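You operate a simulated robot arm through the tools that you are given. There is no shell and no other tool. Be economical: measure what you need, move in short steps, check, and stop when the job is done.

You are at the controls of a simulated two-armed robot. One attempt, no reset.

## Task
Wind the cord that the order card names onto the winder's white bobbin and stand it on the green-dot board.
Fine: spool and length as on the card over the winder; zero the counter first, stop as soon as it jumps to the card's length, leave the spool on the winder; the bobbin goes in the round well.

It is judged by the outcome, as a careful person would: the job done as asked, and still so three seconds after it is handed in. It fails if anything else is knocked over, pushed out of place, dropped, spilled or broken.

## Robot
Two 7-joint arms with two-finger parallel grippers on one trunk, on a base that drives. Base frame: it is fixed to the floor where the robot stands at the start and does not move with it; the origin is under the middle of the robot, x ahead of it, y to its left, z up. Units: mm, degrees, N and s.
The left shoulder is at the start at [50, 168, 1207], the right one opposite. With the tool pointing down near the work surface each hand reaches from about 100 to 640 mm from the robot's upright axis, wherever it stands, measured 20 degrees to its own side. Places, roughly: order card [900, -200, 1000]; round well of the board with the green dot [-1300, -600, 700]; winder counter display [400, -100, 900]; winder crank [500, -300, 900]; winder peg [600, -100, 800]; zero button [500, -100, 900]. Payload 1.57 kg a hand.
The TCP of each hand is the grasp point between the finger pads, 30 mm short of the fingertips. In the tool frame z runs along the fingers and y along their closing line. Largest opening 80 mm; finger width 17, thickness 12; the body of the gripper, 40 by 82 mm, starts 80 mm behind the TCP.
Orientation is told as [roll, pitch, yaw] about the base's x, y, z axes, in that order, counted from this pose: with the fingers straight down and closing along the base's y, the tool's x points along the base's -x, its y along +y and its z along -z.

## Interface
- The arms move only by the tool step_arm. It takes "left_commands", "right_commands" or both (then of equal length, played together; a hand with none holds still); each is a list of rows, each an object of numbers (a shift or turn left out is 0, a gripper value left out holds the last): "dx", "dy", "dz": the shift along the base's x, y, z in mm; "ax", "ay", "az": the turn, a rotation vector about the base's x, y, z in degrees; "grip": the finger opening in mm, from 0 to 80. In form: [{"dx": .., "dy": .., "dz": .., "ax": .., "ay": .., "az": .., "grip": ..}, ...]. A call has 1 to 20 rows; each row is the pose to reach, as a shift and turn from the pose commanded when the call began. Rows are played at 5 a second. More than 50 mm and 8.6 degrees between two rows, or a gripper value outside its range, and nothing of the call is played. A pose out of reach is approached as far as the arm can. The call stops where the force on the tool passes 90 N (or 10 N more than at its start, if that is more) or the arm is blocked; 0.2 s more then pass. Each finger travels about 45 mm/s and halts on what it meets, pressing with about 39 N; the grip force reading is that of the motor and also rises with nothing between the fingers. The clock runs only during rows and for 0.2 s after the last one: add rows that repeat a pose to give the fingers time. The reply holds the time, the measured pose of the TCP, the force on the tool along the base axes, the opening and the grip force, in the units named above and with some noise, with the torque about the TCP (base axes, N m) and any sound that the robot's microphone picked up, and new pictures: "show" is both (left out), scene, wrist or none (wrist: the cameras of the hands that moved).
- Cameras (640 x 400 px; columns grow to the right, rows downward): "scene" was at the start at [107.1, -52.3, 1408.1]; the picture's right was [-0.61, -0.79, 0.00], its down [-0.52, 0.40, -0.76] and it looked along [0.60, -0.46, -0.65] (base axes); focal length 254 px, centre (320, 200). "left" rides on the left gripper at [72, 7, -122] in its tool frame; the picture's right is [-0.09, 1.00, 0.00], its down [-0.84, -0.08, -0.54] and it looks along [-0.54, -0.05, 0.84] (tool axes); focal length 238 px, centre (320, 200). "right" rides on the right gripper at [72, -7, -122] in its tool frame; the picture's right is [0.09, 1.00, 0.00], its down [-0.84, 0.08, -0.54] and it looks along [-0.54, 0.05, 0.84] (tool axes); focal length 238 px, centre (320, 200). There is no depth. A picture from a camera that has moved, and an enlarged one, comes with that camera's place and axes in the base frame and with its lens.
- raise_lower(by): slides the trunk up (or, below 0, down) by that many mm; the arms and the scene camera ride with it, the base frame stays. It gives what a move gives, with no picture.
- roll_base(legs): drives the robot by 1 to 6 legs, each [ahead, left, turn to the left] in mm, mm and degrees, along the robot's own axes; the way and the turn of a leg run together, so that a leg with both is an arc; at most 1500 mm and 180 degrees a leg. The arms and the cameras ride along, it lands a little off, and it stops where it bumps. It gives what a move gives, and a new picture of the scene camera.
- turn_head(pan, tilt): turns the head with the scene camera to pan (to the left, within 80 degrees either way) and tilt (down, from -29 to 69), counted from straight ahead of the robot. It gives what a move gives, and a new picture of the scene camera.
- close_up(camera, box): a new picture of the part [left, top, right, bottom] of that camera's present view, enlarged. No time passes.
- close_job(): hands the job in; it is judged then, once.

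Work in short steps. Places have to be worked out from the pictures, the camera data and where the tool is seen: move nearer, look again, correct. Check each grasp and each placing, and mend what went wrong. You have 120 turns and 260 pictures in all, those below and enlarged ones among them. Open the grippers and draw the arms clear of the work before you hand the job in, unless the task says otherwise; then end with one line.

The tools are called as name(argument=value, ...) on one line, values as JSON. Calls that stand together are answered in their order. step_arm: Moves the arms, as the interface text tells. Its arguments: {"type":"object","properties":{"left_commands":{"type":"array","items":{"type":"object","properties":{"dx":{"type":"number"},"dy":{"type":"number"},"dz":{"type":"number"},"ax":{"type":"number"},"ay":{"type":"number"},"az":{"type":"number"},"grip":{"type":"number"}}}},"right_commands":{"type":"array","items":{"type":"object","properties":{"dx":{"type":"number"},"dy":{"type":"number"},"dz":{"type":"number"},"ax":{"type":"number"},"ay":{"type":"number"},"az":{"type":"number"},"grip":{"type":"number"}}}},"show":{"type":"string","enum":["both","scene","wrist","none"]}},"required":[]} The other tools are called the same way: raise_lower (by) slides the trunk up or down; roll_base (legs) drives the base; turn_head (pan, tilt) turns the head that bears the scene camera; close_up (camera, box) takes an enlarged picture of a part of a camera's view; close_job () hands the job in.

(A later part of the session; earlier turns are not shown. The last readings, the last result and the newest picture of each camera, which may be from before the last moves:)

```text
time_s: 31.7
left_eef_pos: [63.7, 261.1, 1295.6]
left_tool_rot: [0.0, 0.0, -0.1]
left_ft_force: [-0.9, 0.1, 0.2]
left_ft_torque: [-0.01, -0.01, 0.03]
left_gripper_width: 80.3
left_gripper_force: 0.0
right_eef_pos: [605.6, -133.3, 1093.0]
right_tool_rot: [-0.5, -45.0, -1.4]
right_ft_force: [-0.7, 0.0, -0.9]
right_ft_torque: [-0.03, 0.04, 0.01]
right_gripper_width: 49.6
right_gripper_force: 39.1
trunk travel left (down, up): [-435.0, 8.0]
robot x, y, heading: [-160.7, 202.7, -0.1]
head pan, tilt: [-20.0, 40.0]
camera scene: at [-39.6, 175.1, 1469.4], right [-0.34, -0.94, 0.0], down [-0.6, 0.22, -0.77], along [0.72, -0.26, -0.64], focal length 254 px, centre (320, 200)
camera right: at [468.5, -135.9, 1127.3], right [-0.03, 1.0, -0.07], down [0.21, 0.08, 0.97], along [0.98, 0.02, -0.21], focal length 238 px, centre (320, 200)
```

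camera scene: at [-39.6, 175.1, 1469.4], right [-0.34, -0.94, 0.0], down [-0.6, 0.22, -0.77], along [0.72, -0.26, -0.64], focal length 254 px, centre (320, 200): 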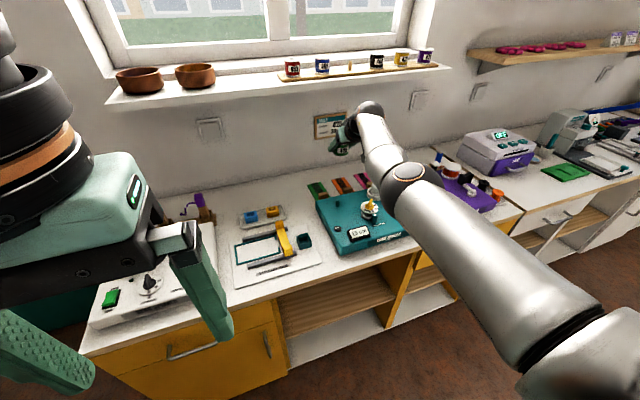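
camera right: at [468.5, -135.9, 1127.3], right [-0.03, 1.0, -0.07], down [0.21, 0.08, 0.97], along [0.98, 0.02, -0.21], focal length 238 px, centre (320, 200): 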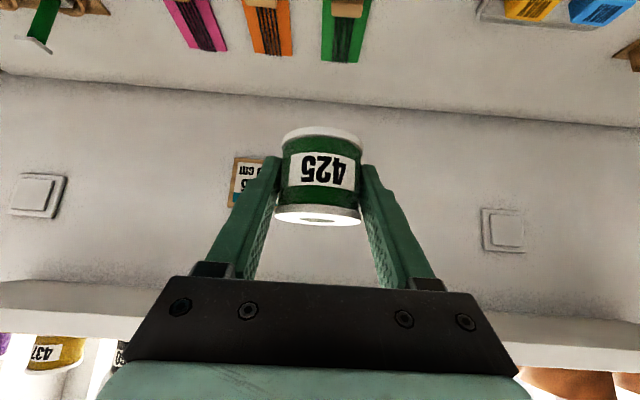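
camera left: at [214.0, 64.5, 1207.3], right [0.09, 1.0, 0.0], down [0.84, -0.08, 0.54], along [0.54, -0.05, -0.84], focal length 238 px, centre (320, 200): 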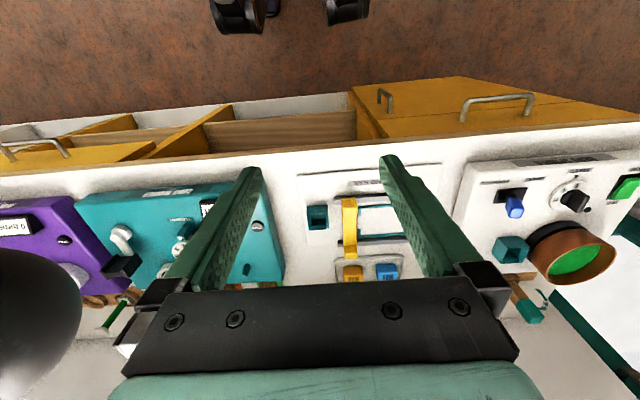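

Much better: the elbow is high and the peg is visible. Enlarging for another peg fix.

close_up(camera="scene", box=[300, 110, 420, 260])

close_up(camera="scene", box=[315, 185, 375, 223])

```text
2.67 times, centred on (360, 185) of scene
camera zoom: at [-39.6, 175.1, 1469.4], right [-0.34, -0.94, 0.0], down [-0.6, 0.22, -0.77], along [0.72, -0.26, -0.64], focal length 676 px, centre (213, 240)
```

zoom: 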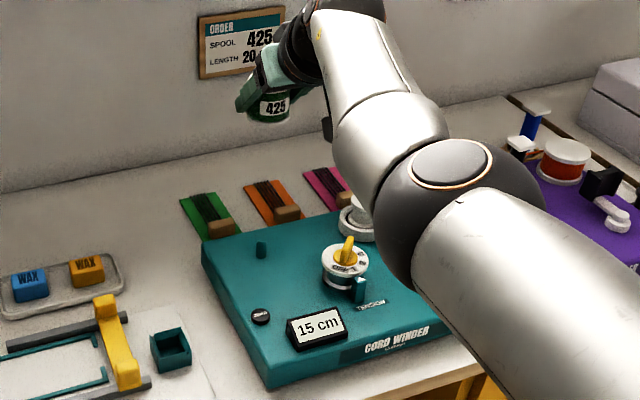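

```text
10.53 times, centred on (345, 204) of scene
camera zoom: at [-39.6, 175.1, 1469.4], right [-0.34, -0.94, 0.0], down [-0.6, 0.22, -0.77], along [0.72, -0.26, -0.64], focal length 2669 px, centre (57, 158)
```

zoom: 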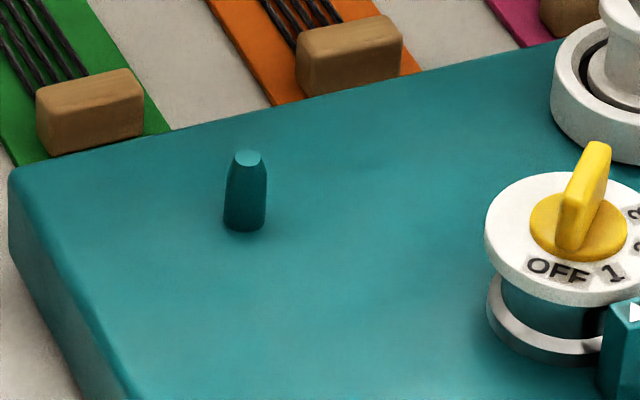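

Peg base is confirmed at (601,-130, z 848), top 878. I lower the spool until its underside is about 12 mm above the peg, then check.

step_arm(right_commands=[{"dx": -3, "dy": 3, "dz": -35, "az": 1}, {"dx": -3, "dy": 3, "dz": -70, "az": 1}, {"dx": -3, "dy": 3, "dz": -105, "az": 1}, {"dx": -3, "dy": 3, "dz": -140, "az": 1}, {"dx": -3, "dy": 3, "dz": -170, "az": 1}, {"dx": -3, "dy": 3, "dz": -170, "az": 1}])

close_up(camera="scene", box=[300, 160, 400, 230])

```text
time_s: 33.1
left_eef_pos: [63.9, 260.3, 1295.8]
left_tool_rot: [0.0, 0.1, 0.0]
left_ft_force: [-0.7, 0.1, -0.2]
left_ft_torque: [-0.04, 0.02, 0.03]
left_gripper_width: 80.0
left_gripper_force: 0.1
right_eef_pos: [582.0, -123.2, 938.7]
right_tool_rot: [-0.5, -44.9, -0.2]
right_ft_force: [-0.6, -0.1, -2.3]
right_ft_torque: [0.01, 0.02, -0.01]
right_gripper_width: 49.5
right_gripper_force: 39.6
right hand out of reach, approached as far as the arm can: row 3, 4, 5, 6
trunk travel left (down, up): [-435.0, 8.0]
robot x, y, heading: [-159.3, 205.3, -0.4]
head pan, tilt: [-20.0, 40.0]
camera scene: at [-39.2, 175.0, 1469.4], right [-0.34, -0.94, 0.0], down [-0.6, 0.22, -0.77], along [0.72, -0.26, -0.64], focal length 254 px, centre (320, 200)
camera right: at [444.4, -128.4, 974.6], right [-0.05, 1.0, -0.07], down [0.21, 0.08, 0.97], along [0.98, 0.04, -0.21], focal length 238 px, centre (320, 200)
```

scene: 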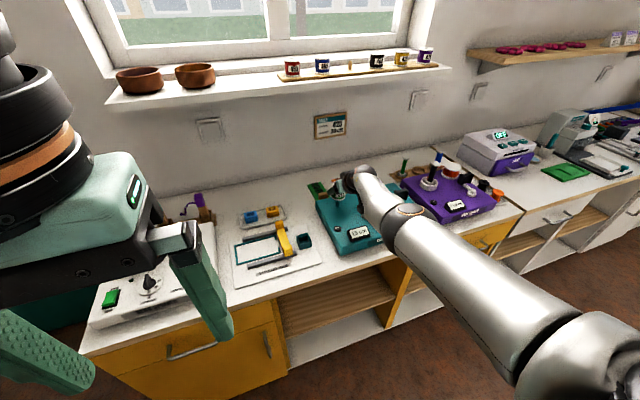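
right: 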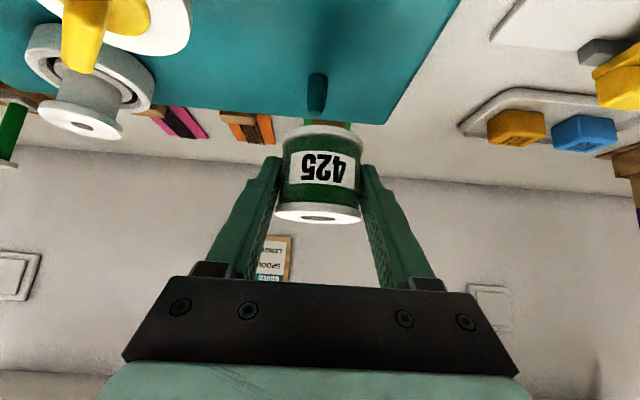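

```text
5.71 times, centred on (350, 195) of scene
camera zoom: at [-39.2, 175.0, 1469.4], right [-0.34, -0.94, 0.0], down [-0.6, 0.22, -0.77], along [0.72, -0.26, -0.64], focal length 1449 px, centre (149, 229)
```

zoom: 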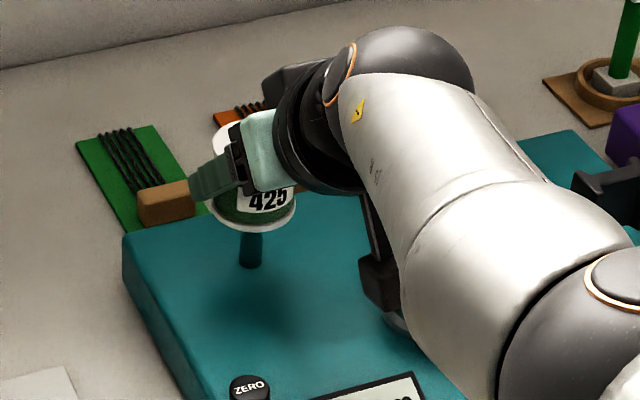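

The arm is at its reach limit. I lift the hand 80 mm, lower the trunk 110 mm and roll 40 mm forward, then come down again.

step_arm(right_commands=[{"dz": 40}, {"dz": 80}, {"dz": 120}, {"dz": 120}], show="none")

raise_lower(by=-110)

roll_base(legs=[[40, 0, 0]])

```text
time_s: 34.1
left_eef_pos: [64.6, 259.2, 1296.4]
left_tool_rot: [0.0, 0.0, -0.1]
left_ft_force: [-0.4, -0.3, -0.1]
left_ft_torque: [-0.03, 0.01, 0.0]
left_gripper_width: 80.0
left_gripper_force: 0.0
right_eef_pos: [581.9, -121.3, 1060.0]
right_tool_rot: [-0.4, -44.9, -0.3]
right_ft_force: [0.2, 0.1, -0.9]
right_ft_torque: [0.0, 0.0, 0.0]
right_gripper_width: 49.6
right_gripper_force: 39.0
trunk travel left (down, up): [-435.0, 8.0]
robot x, y, heading: [-157.7, 202.0, -0.1]
head pan, tilt: [-20.0, 40.0]
```

```text
time_s: 35.5
left_eef_pos: [64.0, 260.3, 1185.9]
left_tool_rot: [0.1, 0.0, 0.0]
left_ft_force: [-0.9, -0.2, -0.2]
left_ft_torque: [0.0, -0.03, -0.04]
left_gripper_width: 79.8
left_gripper_force: 0.1
right_eef_pos: [581.7, -121.5, 952.3]
right_tool_rot: [-0.4, -45.0, -0.3]
right_ft_force: [0.0, 0.3, -0.7]
right_ft_torque: [0.01, 0.01, -0.01]
right_gripper_width: 49.5
right_gripper_force: 39.3
trunk travel left (down, up): [-325.0, 118.0]
robot x, y, heading: [-157.2, 206.1, -0.0]
head pan, tilt: [-20.0, 40.0]
```

```text
time_s: 36.4
left_eef_pos: [104.8, 260.0, 1186.3]
left_tool_rot: [-0.1, 0.1, -0.1]
left_ft_force: [0.5, -0.5, -0.5]
left_ft_torque: [-0.01, 0.03, -0.04]
left_gripper_width: 80.0
left_gripper_force: 0.0
right_eef_pos: [622.9, -121.4, 950.3]
right_tool_rot: [-0.4, -44.9, -0.3]
right_ft_force: [0.4, 0.4, -1.5]
right_ft_torque: [0.0, -0.02, 0.03]
right_gripper_width: 49.8
right_gripper_force: 39.1
trunk travel left (down, up): [-325.0, 118.0]
robot x, y, heading: [-122.8, 209.3, -0.2]
head pan, tilt: [-20.0, 40.0]
camera scene: at [1.7, 174.4, 1359.2], right [-0.34, -0.94, 0.0], down [-0.6, 0.22, -0.77], along [0.72, -0.26, -0.64], focal length 254 px, centre (320, 200)
```

scene: 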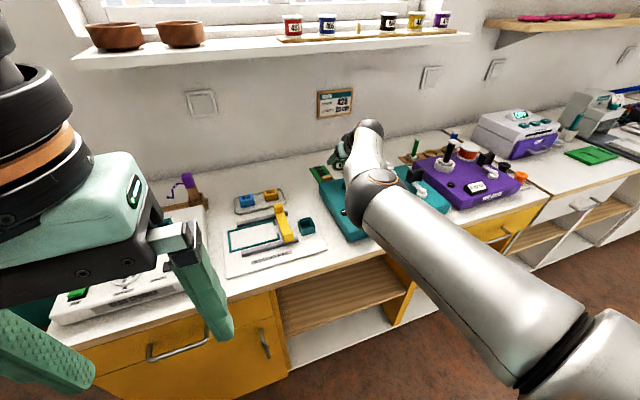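

Now I bring the spool over the peg.

step_arm(right_commands=[{"dx": -10, "dy": -5, "dz": -5}, {"dx": -20.5, "dy": -9, "dz": -15}, {"dx": -20.5, "dy": -9, "dz": -27}, {"dx": -20.5, "dy": -9, "dz": -27}])

close_up(camera="scene", box=[300, 130, 400, 200])

close_up(camera="right", box=[260, 40, 380, 240])

```text
time_s: 37.4
left_eef_pos: [103.6, 259.5, 1186.3]
left_tool_rot: [0.0, 0.0, -0.2]
left_ft_force: [-0.3, -0.4, 0.3]
left_ft_torque: [0.07, 0.0, -0.01]
left_gripper_width: 80.0
left_gripper_force: 0.1
right_eef_pos: [601.6, -130.6, 924.9]
right_tool_rot: [-0.4, -45.0, -0.3]
right_ft_force: [-0.3, 0.9, -1.6]
right_ft_torque: [0.0, 0.01, -0.02]
right_gripper_width: 49.6
right_gripper_force: 39.1
trunk travel left (down, up): [-325.0, 118.0]
robot x, y, heading: [-119.5, 203.1, -0.0]
head pan, tilt: [-20.0, 40.0]
camera scene: at [0.5, 174.4, 1359.4], right [-0.34, -0.94, 0.0], down [-0.6, 0.22, -0.77], along [0.72, -0.26, -0.64], focal length 254 px, centre (320, 200)
camera right: at [464.1, -135.6, 958.8], right [-0.05, 1.0, -0.07], down [0.21, 0.08, 0.97], along [0.98, 0.04, -0.21], focal length 238 px, centre (320, 200)
```

scene: 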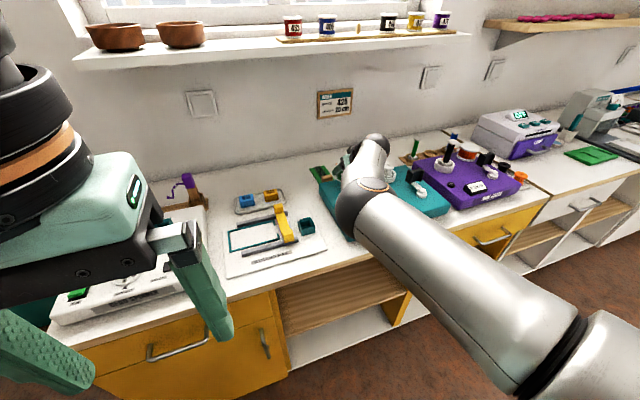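
right: 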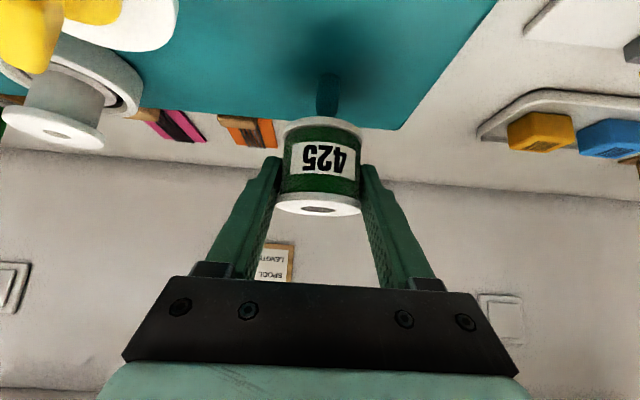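

```text
5.71 times, centred on (350, 165) of scene
camera zoom: at [0.5, 174.4, 1359.4], right [-0.34, -0.94, 0.0], down [-0.6, 0.22, -0.77], along [0.72, -0.26, -0.64], focal length 1449 px, centre (149, 400)
```

zoom: 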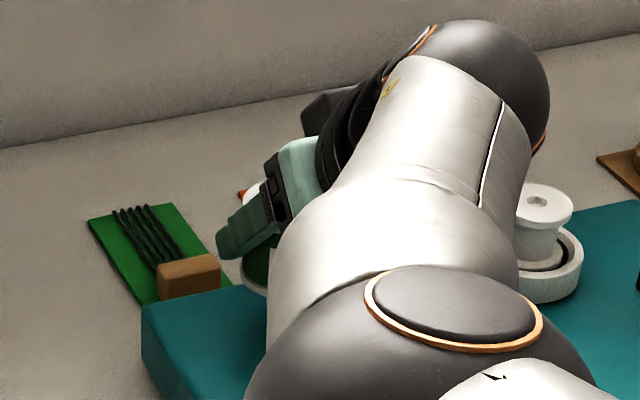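

```text
2.00 times, centred on (320, 140) of right
camera zoom: at [464.1, -135.6, 958.8], right [-0.05, 1.0, -0.07], down [0.21, 0.08, 0.97], along [0.98, 0.04, -0.21], focal length 477 px, centre (320, 320)
```

zoom: 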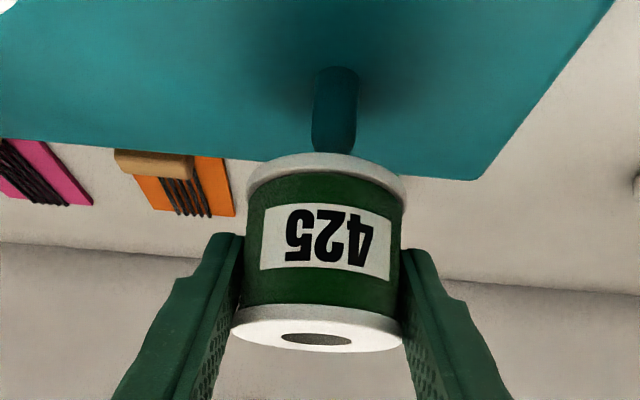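

Peg and spool line up within ~2 mm. I nudge (-2,+1) and lower 18 mm, watching the force.

step_arm(right_commands=[{"dx": -2, "dy": 1}, {"dx": -2, "dy": 1, "dz": -6}, {"dx": -2, "dy": 1, "dz": -12}, {"dx": -2, "dy": 1, "dz": -18}, {"dx": -2, "dy": 1, "dz": -18}], show="wrist")

close_up(camera="right", box=[260, 40, 380, 240])

```text
time_s: 38.6
left_eef_pos: [102.3, 259.3, 1186.8]
left_tool_rot: [0.0, 0.0, 0.0]
left_ft_force: [0.4, -0.6, 1.5]
left_ft_torque: [-0.03, 0.0, 0.01]
left_gripper_width: 79.9
left_gripper_force: 0.1
right_eef_pos: [598.2, -127.6, 907.7]
right_tool_rot: [-0.5, -45.1, -0.2]
right_ft_force: [-9.2, -0.6, 6.2]
right_ft_torque: [-0.08, 0.38, -0.05]
right_gripper_width: 49.8
right_gripper_force: 39.0
trunk travel left (down, up): [-325.0, 118.0]
robot x, y, heading: [-123.9, 206.5, -0.1]
head pan, tilt: [-20.0, 40.0]
camera right: at [461.2, -134.8, 942.4], right [-0.05, 1.0, -0.07], down [0.21, 0.08, 0.97], along [0.98, 0.04, -0.21], focal length 238 px, centre (320, 200)
```

right: 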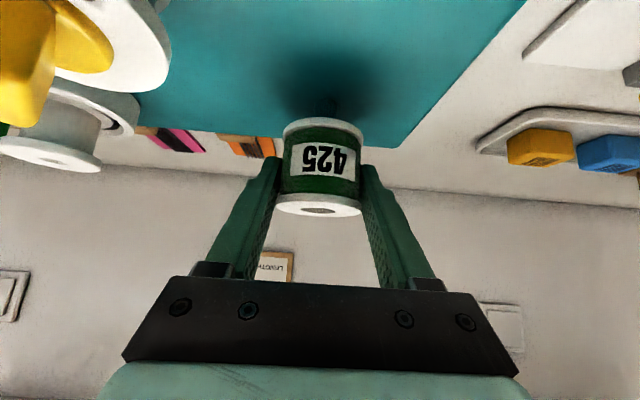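

```text
2.00 times, centred on (320, 140) of right
camera zoom: at [461.2, -134.8, 942.4], right [-0.05, 1.0, -0.07], down [0.21, 0.08, 0.97], along [0.98, 0.04, -0.21], focal length 477 px, centre (320, 320)
```

zoom: 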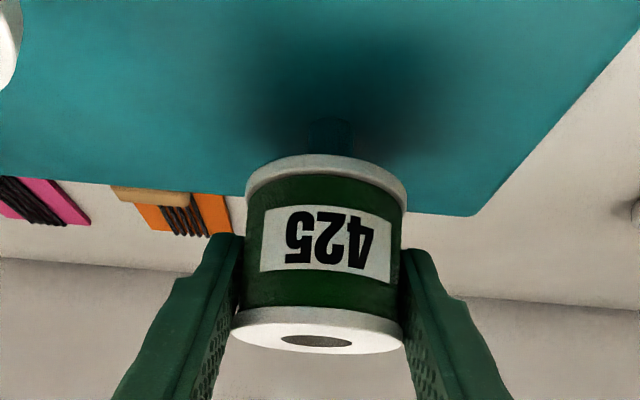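

The spool is on the peg's chamfer and is pushed toward -x (-9 N). I yield 3 mm that way and lower further.

step_arm(right_commands=[{"dx": -3}, {"dx": -3}, {"dx": -3, "dz": -5}, {"dx": -3, "dz": -5}], show="none")

```text
time_s: 39.6
left_eef_pos: [104.8, 260.7, 1185.8]
left_tool_rot: [0.1, 0.0, 0.1]
left_ft_force: [0.0, 0.0, -0.7]
left_ft_torque: [-0.02, 0.02, 0.01]
left_gripper_width: 79.8
left_gripper_force: 0.1
right_eef_pos: [595.9, -128.4, 901.4]
right_tool_rot: [-0.5, -44.9, -0.3]
right_ft_force: [-0.2, -0.7, -0.3]
right_ft_torque: [-0.02, 0.02, -0.02]
right_gripper_width: 49.5
right_gripper_force: 38.9
trunk travel left (down, up): [-325.0, 118.0]
robot x, y, heading: [-121.7, 204.0, -0.5]
head pan, tilt: [-20.0, 40.0]
```

Force vanished; the spool slides freely. I lower on in small steps.

step_arm(right_commands=[{"dz": -4}, {"dz": -8}, {"dz": -12}, {"dz": -12}], show="wrist")

close_up(camera="right", box=[260, 40, 380, 240])

```text
time_s: 40.6
left_eef_pos: [104.2, 259.8, 1185.9]
left_tool_rot: [0.0, -0.1, -0.1]
left_ft_force: [0.5, 0.5, -0.4]
left_ft_torque: [0.02, 0.01, 0.04]
left_gripper_width: 80.0
left_gripper_force: 0.0
right_eef_pos: [595.9, -128.9, 888.5]
right_tool_rot: [-0.4, -44.9, -0.4]
right_ft_force: [-0.4, -0.1, -1.0]
right_ft_torque: [0.02, 0.0, 0.03]
right_gripper_width: 49.7
right_gripper_force: 39.1
trunk travel left (down, up): [-325.0, 118.0]
robot x, y, heading: [-121.1, 205.3, -0.2]
head pan, tilt: [-20.0, 40.0]
camera right: at [459.0, -134.5, 923.9], right [-0.05, 1.0, -0.07], down [0.21, 0.08, 0.97], along [0.98, 0.04, -0.21], focal length 238 px, centre (320, 200)
```

right: 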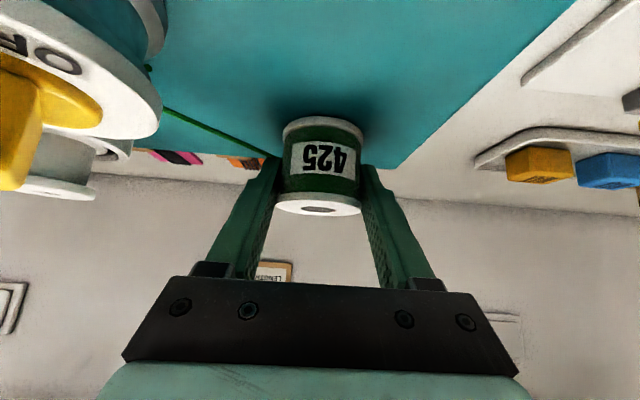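

```text
2.00 times, centred on (320, 140) of right
camera zoom: at [459.0, -134.5, 923.9], right [-0.05, 1.0, -0.07], down [0.21, 0.08, 0.97], along [0.98, 0.04, -0.21], focal length 477 px, centre (320, 320)
```

zoom: 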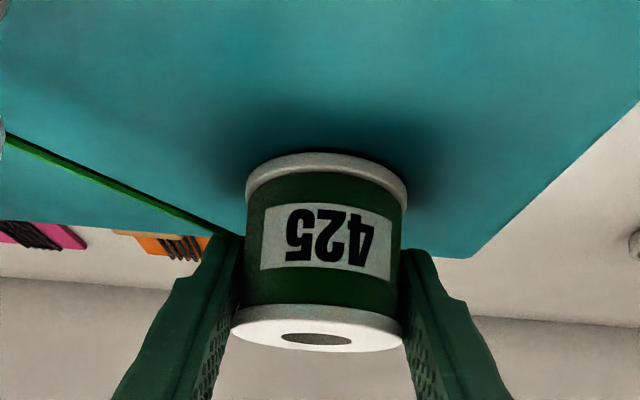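

A green cord now runs from the spool to the bobbin. I lower the last few mm until contact.

step_arm(right_commands=[{"dz": -2}, {"dz": -4}, {"dz": -6}, {"dz": -6}], show="none")

```text
time_s: 41.6
left_eef_pos: [103.1, 260.5, 1186.3]
left_tool_rot: [0.0, 0.0, -0.1]
left_ft_force: [0.2, -0.1, -0.5]
left_ft_torque: [-0.06, 0.0, -0.02]
left_gripper_width: 79.8
left_gripper_force: 0.1
right_eef_pos: [596.5, -128.6, 885.2]
right_tool_rot: [-0.5, -45.2, -0.3]
right_ft_force: [2.1, 0.5, 7.7]
right_ft_torque: [0.07, -0.15, -0.06]
right_gripper_width: 49.7
right_gripper_force: 38.7
trunk travel left (down, up): [-325.0, 118.0]
robot x, y, heading: [-120.6, 204.8, -0.3]
head pan, tilt: [-20.0, 40.0]
```

Seated (contact force 8 N). I open to 68 and withdraw along the fingers.

step_arm(right_commands=[{"dz": 2, "grip": 68}, {"dz": 2, "grip": 68}, {"dz": 2, "grip": 68}, {"dx": -15, "dz": 17}, {"dx": -35, "dz": 37}, {"dx": -60, "dz": 65}, {"dx": -85, "dz": 100}, {"dx": -100, "dz": 145}, {"dx": -100, "dz": 190}, {"dx": -100, "dz": 190}])

close_up(camera="right", box=[160, 0, 480, 200])

```text
time_s: 43.8
left_eef_pos: [105.1, 260.3, 1187.3]
left_tool_rot: [0.1, -0.1, -0.1]
left_ft_force: [-0.2, 0.0, 0.6]
left_ft_torque: [-0.01, -0.02, 0.0]
left_gripper_width: 80.1
left_gripper_force: 0.1
right_eef_pos: [496.0, -128.6, 1075.3]
right_tool_rot: [-0.3, -44.9, -0.3]
right_ft_force: [-0.4, -1.2, 0.1]
right_ft_torque: [-0.01, -0.01, 0.0]
right_gripper_width: 67.9
right_gripper_force: 0.1
trunk travel left (down, up): [-325.0, 118.0]
robot x, y, heading: [-117.5, 206.4, -0.1]
head pan, tilt: [-20.0, 40.0]
camera scene: at [0.6, 174.4, 1359.4], right [-0.34, -0.94, 0.0], down [-0.6, 0.22, -0.77], along [0.72, -0.26, -0.64], focal length 254 px, centre (320, 200)
camera right: at [358.1, -134.4, 1110.5], right [-0.05, 1.0, -0.07], down [0.21, 0.08, 0.97], along [0.98, 0.04, -0.21], focal length 238 px, centre (320, 200)
```

scene: 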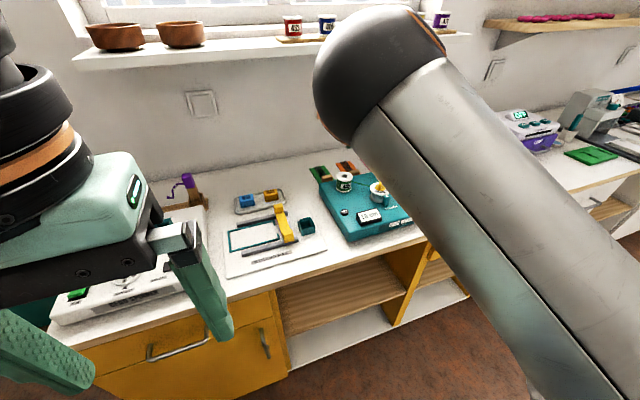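
right: 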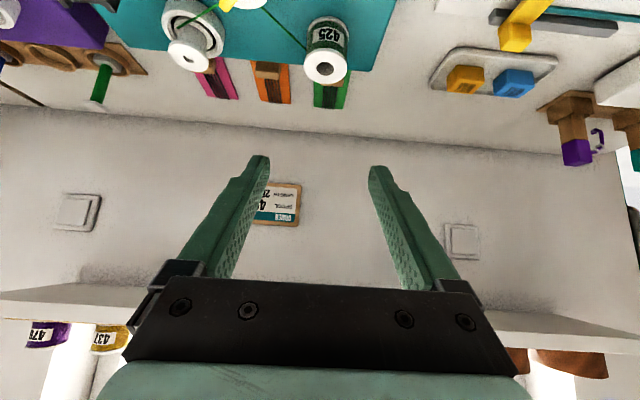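

```text
2.00 times, centred on (320, 100) of right
camera zoom: at [358.1, -134.4, 1110.5], right [-0.05, 1.0, -0.07], down [0.21, 0.08, 0.97], along [0.98, 0.04, -0.21], focal length 477 px, centre (320, 400)
```

zoom: 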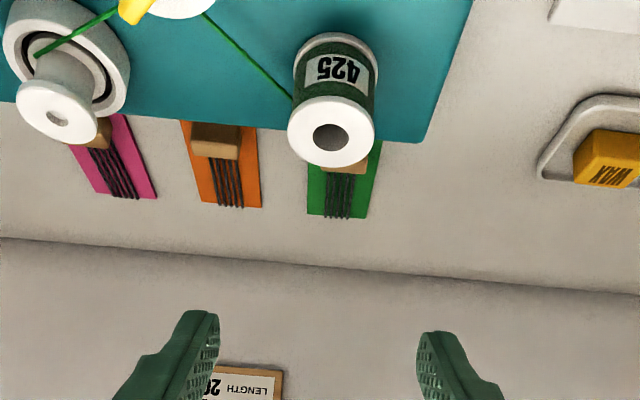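

Spool is seated and the cord threads to the bobbin. Zero button works out at (487,-82, ~856). I raise the trunk, drive back in front of the winder and turn the right hand straight down.

raise_lower(by=70)

roll_base(legs=[[0, -170, 0], [150, 0, 0]])

step_arm(right_commands=[{"dx": -40, "ay": 7.5, "grip": 0}, {"dx": -80, "ay": 15}, {"dx": -120, "ay": 22.5}, {"dx": -160, "ay": 30}, {"dx": -200, "ay": 37.5}, {"dx": -240, "ay": 45}, {"dx": -240, "ay": 45}])

```text
time_s: 44.9
left_eef_pos: [103.7, 259.4, 1255.2]
left_tool_rot: [0.0, 0.1, -0.1]
left_ft_force: [0.0, -0.5, -0.1]
left_ft_torque: [0.01, 0.0, -0.05]
left_gripper_width: 79.7
left_gripper_force: 0.2
right_eef_pos: [495.5, -128.0, 1144.8]
right_tool_rot: [-0.5, -44.8, -0.4]
right_ft_force: [0.1, 1.0, 0.3]
right_ft_torque: [0.0, 0.04, -0.01]
right_gripper_width: 67.9
right_gripper_force: 0.1
trunk travel left (down, up): [-395.0, 48.0]
robot x, y, heading: [-116.0, 205.8, -0.2]
head pan, tilt: [-20.0, 40.0]
```

```text
time_s: 48.0
left_eef_pos: [253.6, 89.9, 1256.8]
left_tool_rot: [0.0, 0.1, -0.2]
left_ft_force: [0.2, -0.5, 0.1]
left_ft_torque: [0.02, 0.04, 0.02]
left_gripper_width: 80.0
left_gripper_force: 0.0
right_eef_pos: [643.3, -298.8, 1145.2]
right_tool_rot: [-0.6, -44.9, -0.5]
right_ft_force: [0.2, -0.5, -0.2]
right_ft_torque: [0.02, 0.01, -0.01]
right_gripper_width: 68.1
right_gripper_force: 0.0
trunk travel left (down, up): [-395.0, 48.0]
robot x, y, heading: [23.8, 37.4, -0.5]
head pan, tilt: [-20.0, 40.0]
camera scene: at [149.3, 4.9, 1429.3], right [-0.35, -0.94, 0.0], down [-0.6, 0.22, -0.77], along [0.72, -0.27, -0.64], focal length 254 px, centre (320, 200)
```

scene: 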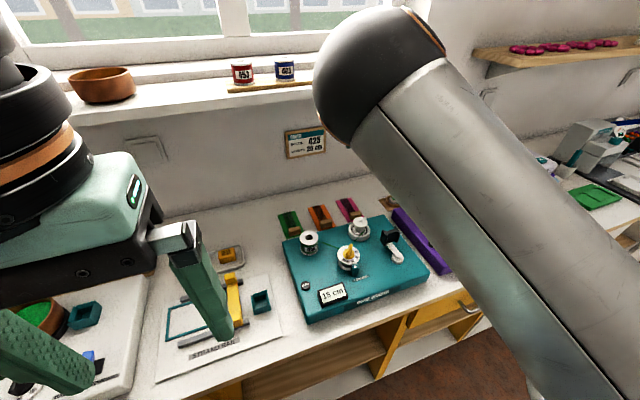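

```text
time_s: 49.6
left_eef_pos: [252.8, 90.4, 1257.0]
left_tool_rot: [-0.1, -0.1, -0.2]
left_ft_force: [-0.1, -0.6, 0.6]
left_ft_torque: [-0.03, 0.04, 0.01]
left_gripper_width: 79.9
left_gripper_force: 0.0
right_eef_pos: [401.0, -298.4, 1143.3]
right_tool_rot: [-0.6, 0.1, -0.3]
right_ft_force: [0.3, 0.5, -0.2]
right_ft_torque: [-0.01, -0.02, 0.01]
right_gripper_width: 0.0
right_gripper_force: 21.3
trunk travel left (down, up): [-395.0, 48.0]
robot x, y, heading: [28.8, 35.3, -0.2]
head pan, tilt: [-20.0, 40.0]
camera scene: at [148.5, 4.9, 1429.4], right [-0.35, -0.94, 0.0], down [-0.6, 0.22, -0.77], along [0.72, -0.27, -0.64], focal length 254 px, centre (320, 200)
camera right: at [328.7, -304.6, 1264.7], right [-0.09, 1.0, -0.01], down [0.84, 0.08, 0.54], along [0.54, 0.04, -0.84], focal length 238 px, centre (320, 200)
```

scene: 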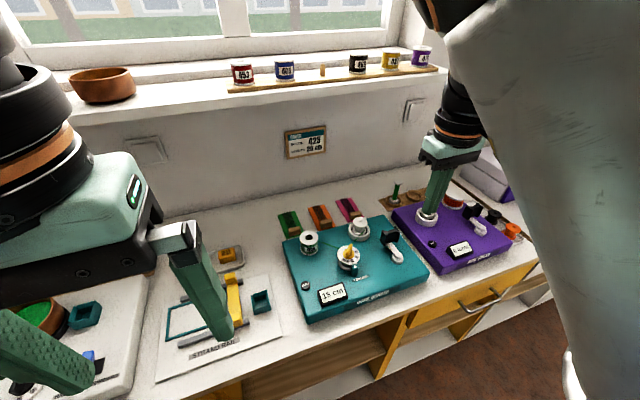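
right: 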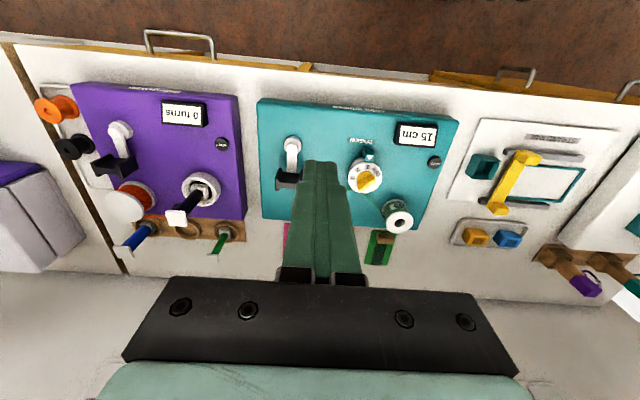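

Excellent unobstructed views. Enlarging both to measure button, crank, handle and bobbin.

close_up(camera="scene", box=[280, 205, 440, 325])

close_up(camera="right", box=[250, 90, 470, 240])

```text
3.33 times, centred on (360, 265) of scene
camera zoom: at [148.5, 4.9, 1429.4], right [-0.35, -0.94, 0.0], down [-0.6, 0.22, -0.77], along [0.72, -0.27, -0.64], focal length 845 px, centre (187, -17)
```

zoom: 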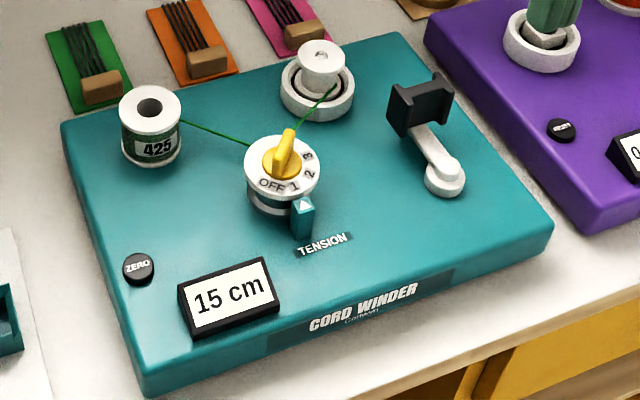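

```text
2.67 times, centred on (360, 165) of right
camera zoom: at [328.7, -304.6, 1264.7], right [-0.09, 1.0, -0.01], down [0.84, 0.08, 0.54], along [0.54, 0.04, -0.84], focal length 636 px, centre (213, 293)
```

zoom: 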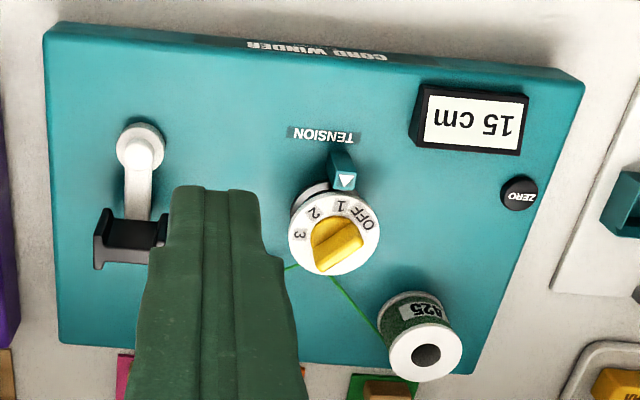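

Zero button: (489,-82, top ≈857); crank hub (482,-346); handle (523,-343,900), radius ≈42. I bring the closed right fingers over the zero button.

step_arm(right_commands=[{"dx": 18, "dy": 43, "dz": -10}, {"dx": 36, "dy": 86, "dz": -20}, {"dx": 54, "dy": 129, "dz": -40}, {"dx": 72, "dy": 172, "dz": -70}, {"dx": 88, "dy": 216, "dz": -100}, {"dx": 88, "dy": 216, "dz": -140}, {"dx": 88, "dy": 216, "dz": -180}, {"dx": 88, "dy": 216, "dz": -215}, {"dx": 88, "dy": 216, "dz": -215}])

close_up(camera="scene", box=[270, 205, 430, 325])

```text
refused: row 3 steps farther than a row can; nothing moved
```

```text
3.33 times, centred on (350, 265) of scene
camera zoom: at [148.5, 4.9, 1429.4], right [-0.35, -0.94, 0.0], down [-0.6, 0.22, -0.77], along [0.72, -0.27, -0.64], focal length 845 px, centre (220, -17)
```

zoom: 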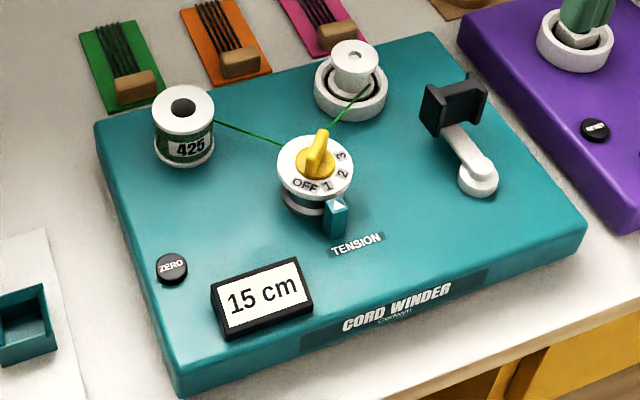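

Steps were too long; same path with shorter rows.

step_arm(right_commands=[{"dx": 15, "dy": 36}, {"dx": 30, "dy": 72, "dz": -10}, {"dx": 45, "dy": 108, "dz": -25}, {"dx": 60, "dy": 144, "dz": -45}, {"dx": 75, "dy": 180, "dz": -65}, {"dx": 88, "dy": 216, "dz": -85}, {"dx": 88, "dy": 216, "dz": -130}, {"dx": 88, "dy": 216, "dz": -175}, {"dx": 88, "dy": 216, "dz": -215}, {"dx": 88, "dy": 216, "dz": -215}])

close_up(camera="scene", box=[270, 205, 430, 325])

```text
time_s: 51.8
left_eef_pos: [246.1, 91.4, 1258.3]
left_tool_rot: [0.0, -0.2, -0.3]
left_ft_force: [-1.0, -0.3, -0.1]
left_ft_torque: [0.01, 0.02, 0.01]
left_gripper_width: 80.0
left_gripper_force: 0.1
right_eef_pos: [591.6, -146.7, 928.2]
right_tool_rot: [-1.2, -1.2, -0.3]
right_ft_force: [-8.1, -10.3, 55.3]
right_ft_torque: [-0.11, 0.51, 0.21]
right_gripper_width: 0.0
right_gripper_force: 21.3
right hand out of reach, approached as far as the arm can: row 2, 3, 4, 5, 6, 7, 8, 9, 10
trunk travel left (down, up): [-395.0, 48.0]
robot x, y, heading: [27.8, 37.0, -0.2]
head pan, tilt: [-20.0, 40.0]
camera scene: at [141.2, 5.7, 1431.1], right [-0.35, -0.94, 0.0], down [-0.6, 0.22, -0.77], along [0.72, -0.27, -0.64], focal length 254 px, centre (320, 200)
camera right: at [517.4, -151.3, 1047.4], right [-0.09, 1.0, -0.02], down [0.83, 0.08, 0.56], along [0.56, 0.03, -0.83], focal length 238 px, centre (320, 200)
```

scene: 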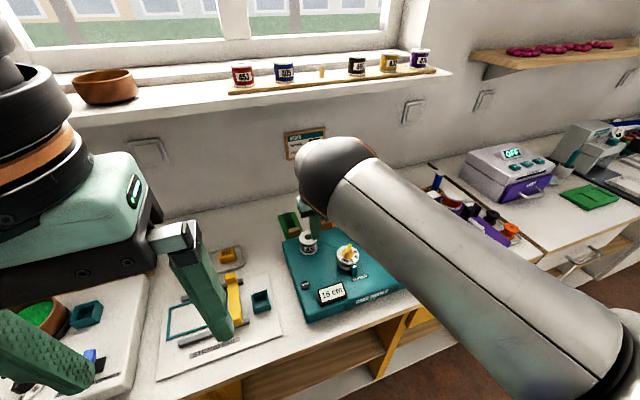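
right: 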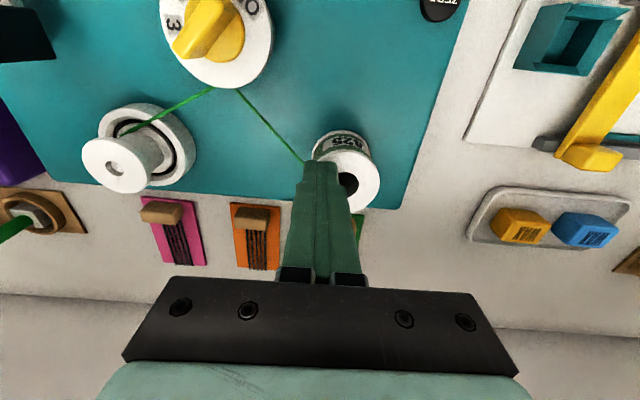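

```text
3.33 times, centred on (350, 265) of scene
camera zoom: at [141.2, 5.7, 1431.1], right [-0.35, -0.94, 0.0], down [-0.6, 0.22, -0.77], along [0.72, -0.27, -0.64], focal length 845 px, centre (220, -17)
```

zoom: 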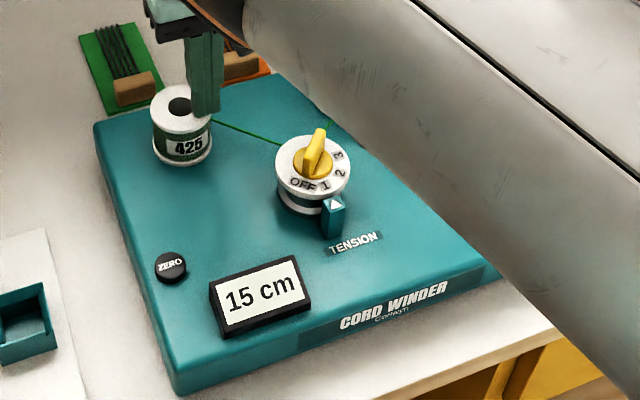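

The pose was inside the reach limit and the hand strayed onto the spool top, pressing down. I lift straight up at once.

step_arm(right_commands=[{"dz": 10}, {"dz": 30}, {"dz": 60}, {"dz": 90}, {"dz": 90}])

close_up(camera="scene", box=[270, 205, 430, 325])

```text
time_s: 53.0
left_eef_pos: [251.9, 89.9, 1256.5]
left_tool_rot: [0.0, -0.1, -0.2]
left_ft_force: [0.3, 0.6, 0.8]
left_ft_torque: [-0.01, 0.02, 0.05]
left_gripper_width: 80.1
left_gripper_force: 0.0
right_eef_pos: [597.5, -150.7, 1005.1]
right_tool_rot: [-0.7, 0.3, -0.3]
right_ft_force: [0.6, -0.6, -0.2]
right_ft_torque: [0.02, 0.02, -0.02]
right_gripper_width: 0.0
right_gripper_force: 21.1
right hand out of reach, approached as far as the arm can: row 2, 3, 4, 5
trunk travel left (down, up): [-395.0, 48.0]
robot x, y, heading: [28.6, 35.7, -0.1]
head pan, tilt: [-20.0, 40.0]
camera scene: at [148.5, 4.8, 1429.4], right [-0.35, -0.94, 0.0], down [-0.6, 0.22, -0.77], along [0.72, -0.27, -0.64], focal length 254 px, centre (320, 200)
camera right: at [524.6, -155.7, 1126.5], right [-0.09, 1.0, -0.01], down [0.84, 0.08, 0.54], along [0.54, 0.04, -0.84], focal length 238 px, centre (320, 200)
```

scene: 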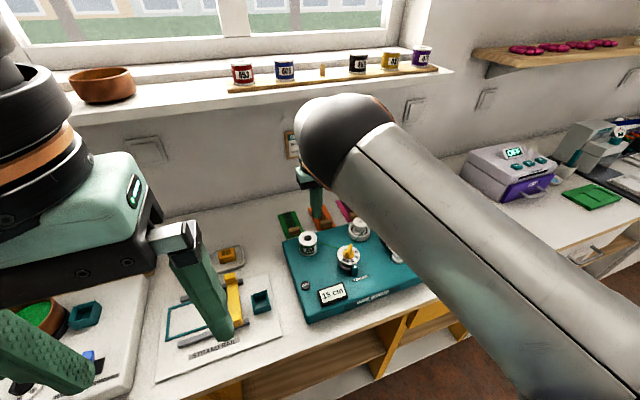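
right: 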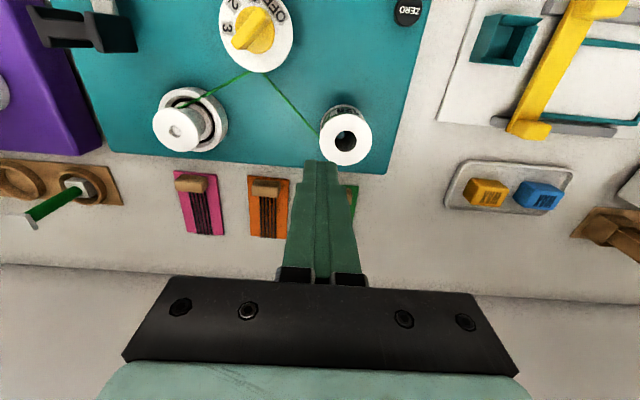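

```text
3.33 times, centred on (350, 265) of scene
camera zoom: at [148.5, 4.8, 1429.4], right [-0.35, -0.94, 0.0], down [-0.6, 0.22, -0.77], along [0.72, -0.27, -0.64], focal length 845 px, centre (220, -17)
```

zoom: 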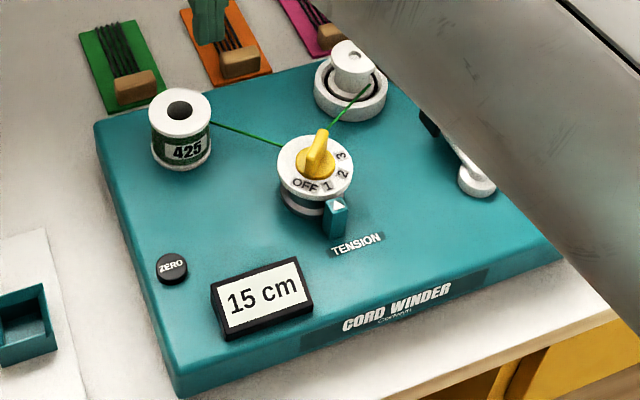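

The spool still stands properly on its peg. The trouble was a too folded arm, so I back the base 100 mm, which carries the hand near the button.

roll_base(legs=[[-100, 0, 0]])

step_arm(right_commands=[{"dy": 20}, {"dy": 40}, {"dy": 40}], show="wrist")

```text
time_s: 54.1
left_eef_pos: [151.6, 91.0, 1256.4]
left_tool_rot: [0.1, 0.1, -0.1]
left_ft_force: [0.2, -0.4, 0.0]
left_ft_torque: [-0.02, -0.01, -0.03]
left_gripper_width: 79.9
left_gripper_force: 0.0
right_eef_pos: [497.8, -149.2, 1005.5]
right_tool_rot: [-0.8, 0.0, -0.2]
right_ft_force: [0.1, 0.0, -0.4]
right_ft_torque: [-0.01, -0.03, 0.0]
right_gripper_width: 0.1
right_gripper_force: 20.7
trunk travel left (down, up): [-395.0, 48.0]
robot x, y, heading: [-68.8, 34.6, -0.2]
head pan, tilt: [-20.0, 40.0]
camera scene: at [48.5, 5.4, 1429.5], right [-0.35, -0.94, 0.0], down [-0.6, 0.22, -0.77], along [0.72, -0.27, -0.64], focal length 254 px, centre (320, 200)
```

scene: 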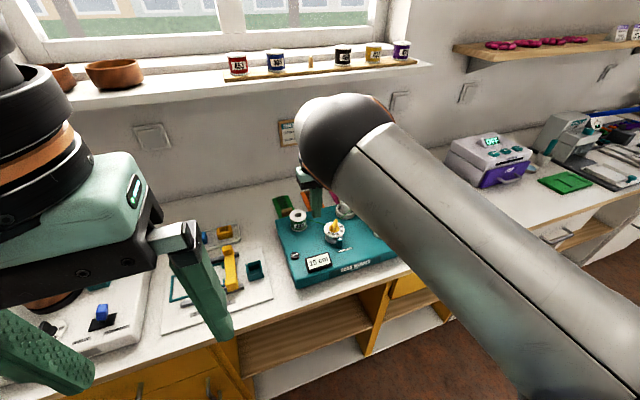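

```text
time_s: 54.9
left_eef_pos: [153.0, 90.9, 1255.5]
left_tool_rot: [0.0, -0.1, -0.1]
left_ft_force: [-0.5, 0.2, 0.0]
left_ft_torque: [-0.02, -0.01, -0.02]
left_gripper_width: 79.9
left_gripper_force: 0.1
right_eef_pos: [515.4, -116.3, 1006.6]
right_tool_rot: [-0.6, 0.2, -0.2]
right_ft_force: [-0.2, -1.0, 0.8]
right_ft_torque: [0.0, 0.01, 0.03]
right_gripper_width: 0.0
right_gripper_force: 21.1
right hand out of reach, approached as far as the arm can: row 1, 2, 3
trunk travel left (down, up): [-395.0, 48.0]
robot x, y, heading: [-73.4, 33.9, -0.3]
head pan, tilt: [-20.0, 40.0]
camera right: at [442.7, -122.9, 1126.8], right [-0.09, 1.0, -0.01], down [0.84, 0.08, 0.54], along [0.54, 0.04, -0.84], focal length 238 px, centre (320, 200)
```

right: 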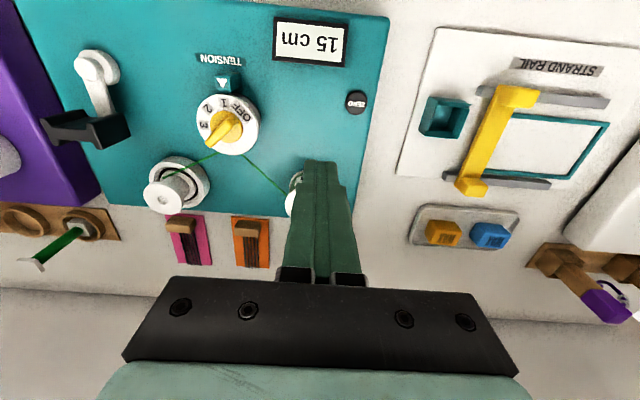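

The inner limit again; I'll use the base for the horizontal correction and the trunk to come down.

roll_base(legs=[[-26, 34, 0]])

raise_lower(by=-80)

close_up(camera="right", box=[200, 40, 440, 240])

close_up(camera="scene", box=[260, 120, 380, 220])

```text
time_s: 55.9
left_eef_pos: [127.6, 123.8, 1256.5]
left_tool_rot: [0.0, 0.0, -0.1]
left_ft_force: [0.0, 0.4, -0.5]
left_ft_torque: [-0.01, -0.03, -0.02]
left_gripper_width: 79.8
left_gripper_force: 0.1
right_eef_pos: [489.1, -82.4, 1006.6]
right_tool_rot: [-0.6, 0.0, -0.1]
right_ft_force: [0.4, 0.5, 0.8]
right_ft_torque: [-0.02, -0.02, 0.01]
right_gripper_width: 0.0
right_gripper_force: 21.2
trunk travel left (down, up): [-395.0, 48.0]
robot x, y, heading: [-95.6, 71.1, -0.2]
head pan, tilt: [-20.0, 40.0]
camera scene: at [23.4, 39.8, 1429.5], right [-0.35, -0.94, 0.0], down [-0.6, 0.22, -0.77], along [0.72, -0.27, -0.64], focal length 254 px, centre (320, 200)
```

scene: 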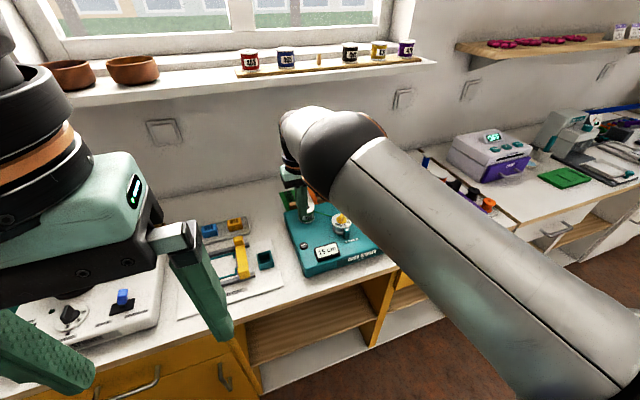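

```text
time_s: 57.1
left_eef_pos: [128.2, 123.9, 1175.8]
left_tool_rot: [0.0, -0.1, -0.1]
left_ft_force: [0.4, -1.5, -0.5]
left_ft_torque: [0.01, -0.01, -0.02]
left_gripper_width: 79.9
left_gripper_force: 0.0
right_eef_pos: [488.8, -83.8, 924.7]
right_tool_rot: [-0.7, 0.1, -0.1]
right_ft_force: [0.7, 1.4, -0.3]
right_ft_torque: [0.02, 0.0, 0.03]
right_gripper_width: 0.0
right_gripper_force: 21.3
trunk travel left (down, up): [-315.0, 128.0]
robot x, y, heading: [-97.4, 70.7, -0.3]
head pan, tilt: [-20.0, 40.0]
```

```text
2.00 times, centred on (320, 140) of right
camera zoom: at [417.0, -89.1, 1047.1], right [-0.09, 1.0, -0.01], down [0.84, 0.08, 0.54], along [0.54, 0.04, -0.84], focal length 477 px, centre (320, 320)
```

zoom: 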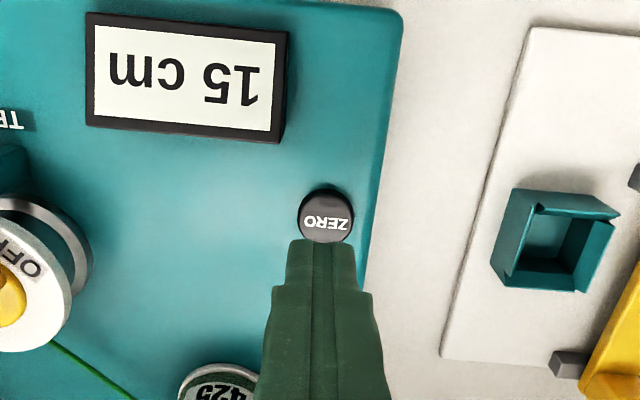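

```text
4.00 times, centred on (320, 170) of scene
camera zoom: at [23.7, 39.2, 1349.5], right [-0.35, -0.94, 0.0], down [-0.6, 0.22, -0.77], along [0.72, -0.26, -0.64], focal length 1014 px, centre (320, 320)
```

zoom: 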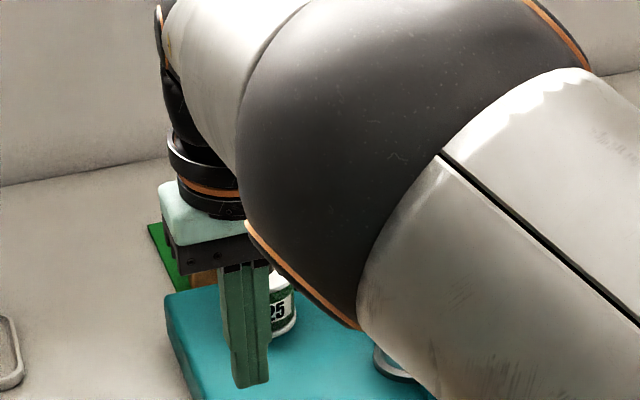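

Aligned with the button. Lower trunk 30 mm more and then press gently with the arm.

raise_lower(by=-30)

step_arm(right_commands=[{"dz": -3}, {"dz": -6}, {"dz": -8}], show="wrist")

```text
time_s: 57.8
left_eef_pos: [127.8, 124.5, 1145.8]
left_tool_rot: [0.0, 0.1, -0.1]
left_ft_force: [-0.1, 0.5, -0.1]
left_ft_torque: [0.0, 0.0, -0.02]
left_gripper_width: 80.1
left_gripper_force: 0.0
right_eef_pos: [488.0, -84.1, 895.8]
right_tool_rot: [-0.5, 0.2, -0.2]
right_ft_force: [0.5, 0.2, 0.0]
right_ft_torque: [-0.01, 0.01, 0.0]
right_gripper_width: 0.0
right_gripper_force: 21.4
trunk travel left (down, up): [-285.0, 158.0]
robot x, y, heading: [-95.9, 69.5, -0.1]
head pan, tilt: [-20.0, 40.0]
```

```text
time_s: 58.6
left_eef_pos: [127.7, 125.3, 1147.5]
left_tool_rot: [0.0, 0.0, -0.1]
left_ft_force: [0.6, -0.3, 0.9]
left_ft_torque: [-0.04, -0.03, 0.0]
left_gripper_width: 79.9
left_gripper_force: 0.1
right_eef_pos: [488.3, -83.0, 887.4]
right_tool_rot: [-0.7, 0.1, -0.3]
right_ft_force: [0.0, 0.5, -0.1]
right_ft_torque: [-0.01, 0.01, 0.01]
right_gripper_width: 0.2
right_gripper_force: 21.2
trunk travel left (down, up): [-285.0, 158.0]
robot x, y, heading: [-93.1, 69.7, -0.1]
head pan, tilt: [-20.0, 40.0]
camera right: at [416.9, -89.3, 1008.9], right [-0.09, 1.0, -0.01], down [0.84, 0.08, 0.54], along [0.54, 0.04, -0.84], focal length 238 px, centre (320, 200)
```

right: 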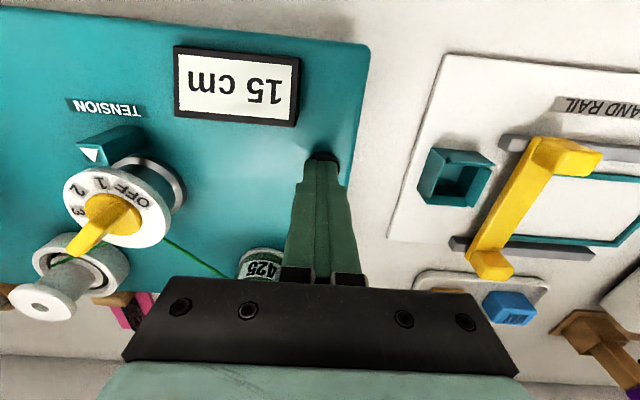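

No contact force yet; I press further in small steps.

step_arm(right_commands=[{"dz": -2}, {"dz": -4}, {"dz": -6}], show="wrist")

```text
time_s: 59.4
left_eef_pos: [126.2, 124.5, 1145.4]
left_tool_rot: [0.0, 0.0, -0.1]
left_ft_force: [0.6, -0.3, 0.1]
left_ft_torque: [0.0, -0.01, 0.04]
left_gripper_width: 79.9
left_gripper_force: 0.0
right_eef_pos: [488.2, -82.5, 882.6]
right_tool_rot: [-0.6, 0.0, -0.1]
right_ft_force: [-1.4, 0.1, 6.9]
right_ft_torque: [0.02, 0.06, -0.02]
right_gripper_width: 0.2
right_gripper_force: 21.7
trunk travel left (down, up): [-285.0, 158.0]
robot x, y, heading: [-92.0, 69.4, -0.2]
head pan, tilt: [-20.0, 40.0]
heard: click
camera right: at [416.9, -89.1, 1004.1], right [-0.09, 1.0, -0.01], down [0.84, 0.08, 0.54], along [0.54, 0.04, -0.84], focal length 238 px, centre (320, 200)
```

right: 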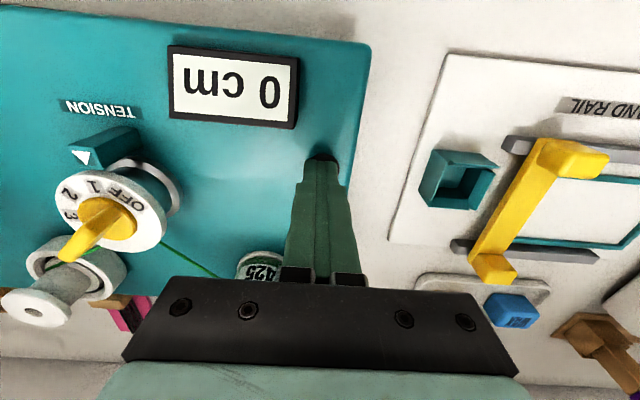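

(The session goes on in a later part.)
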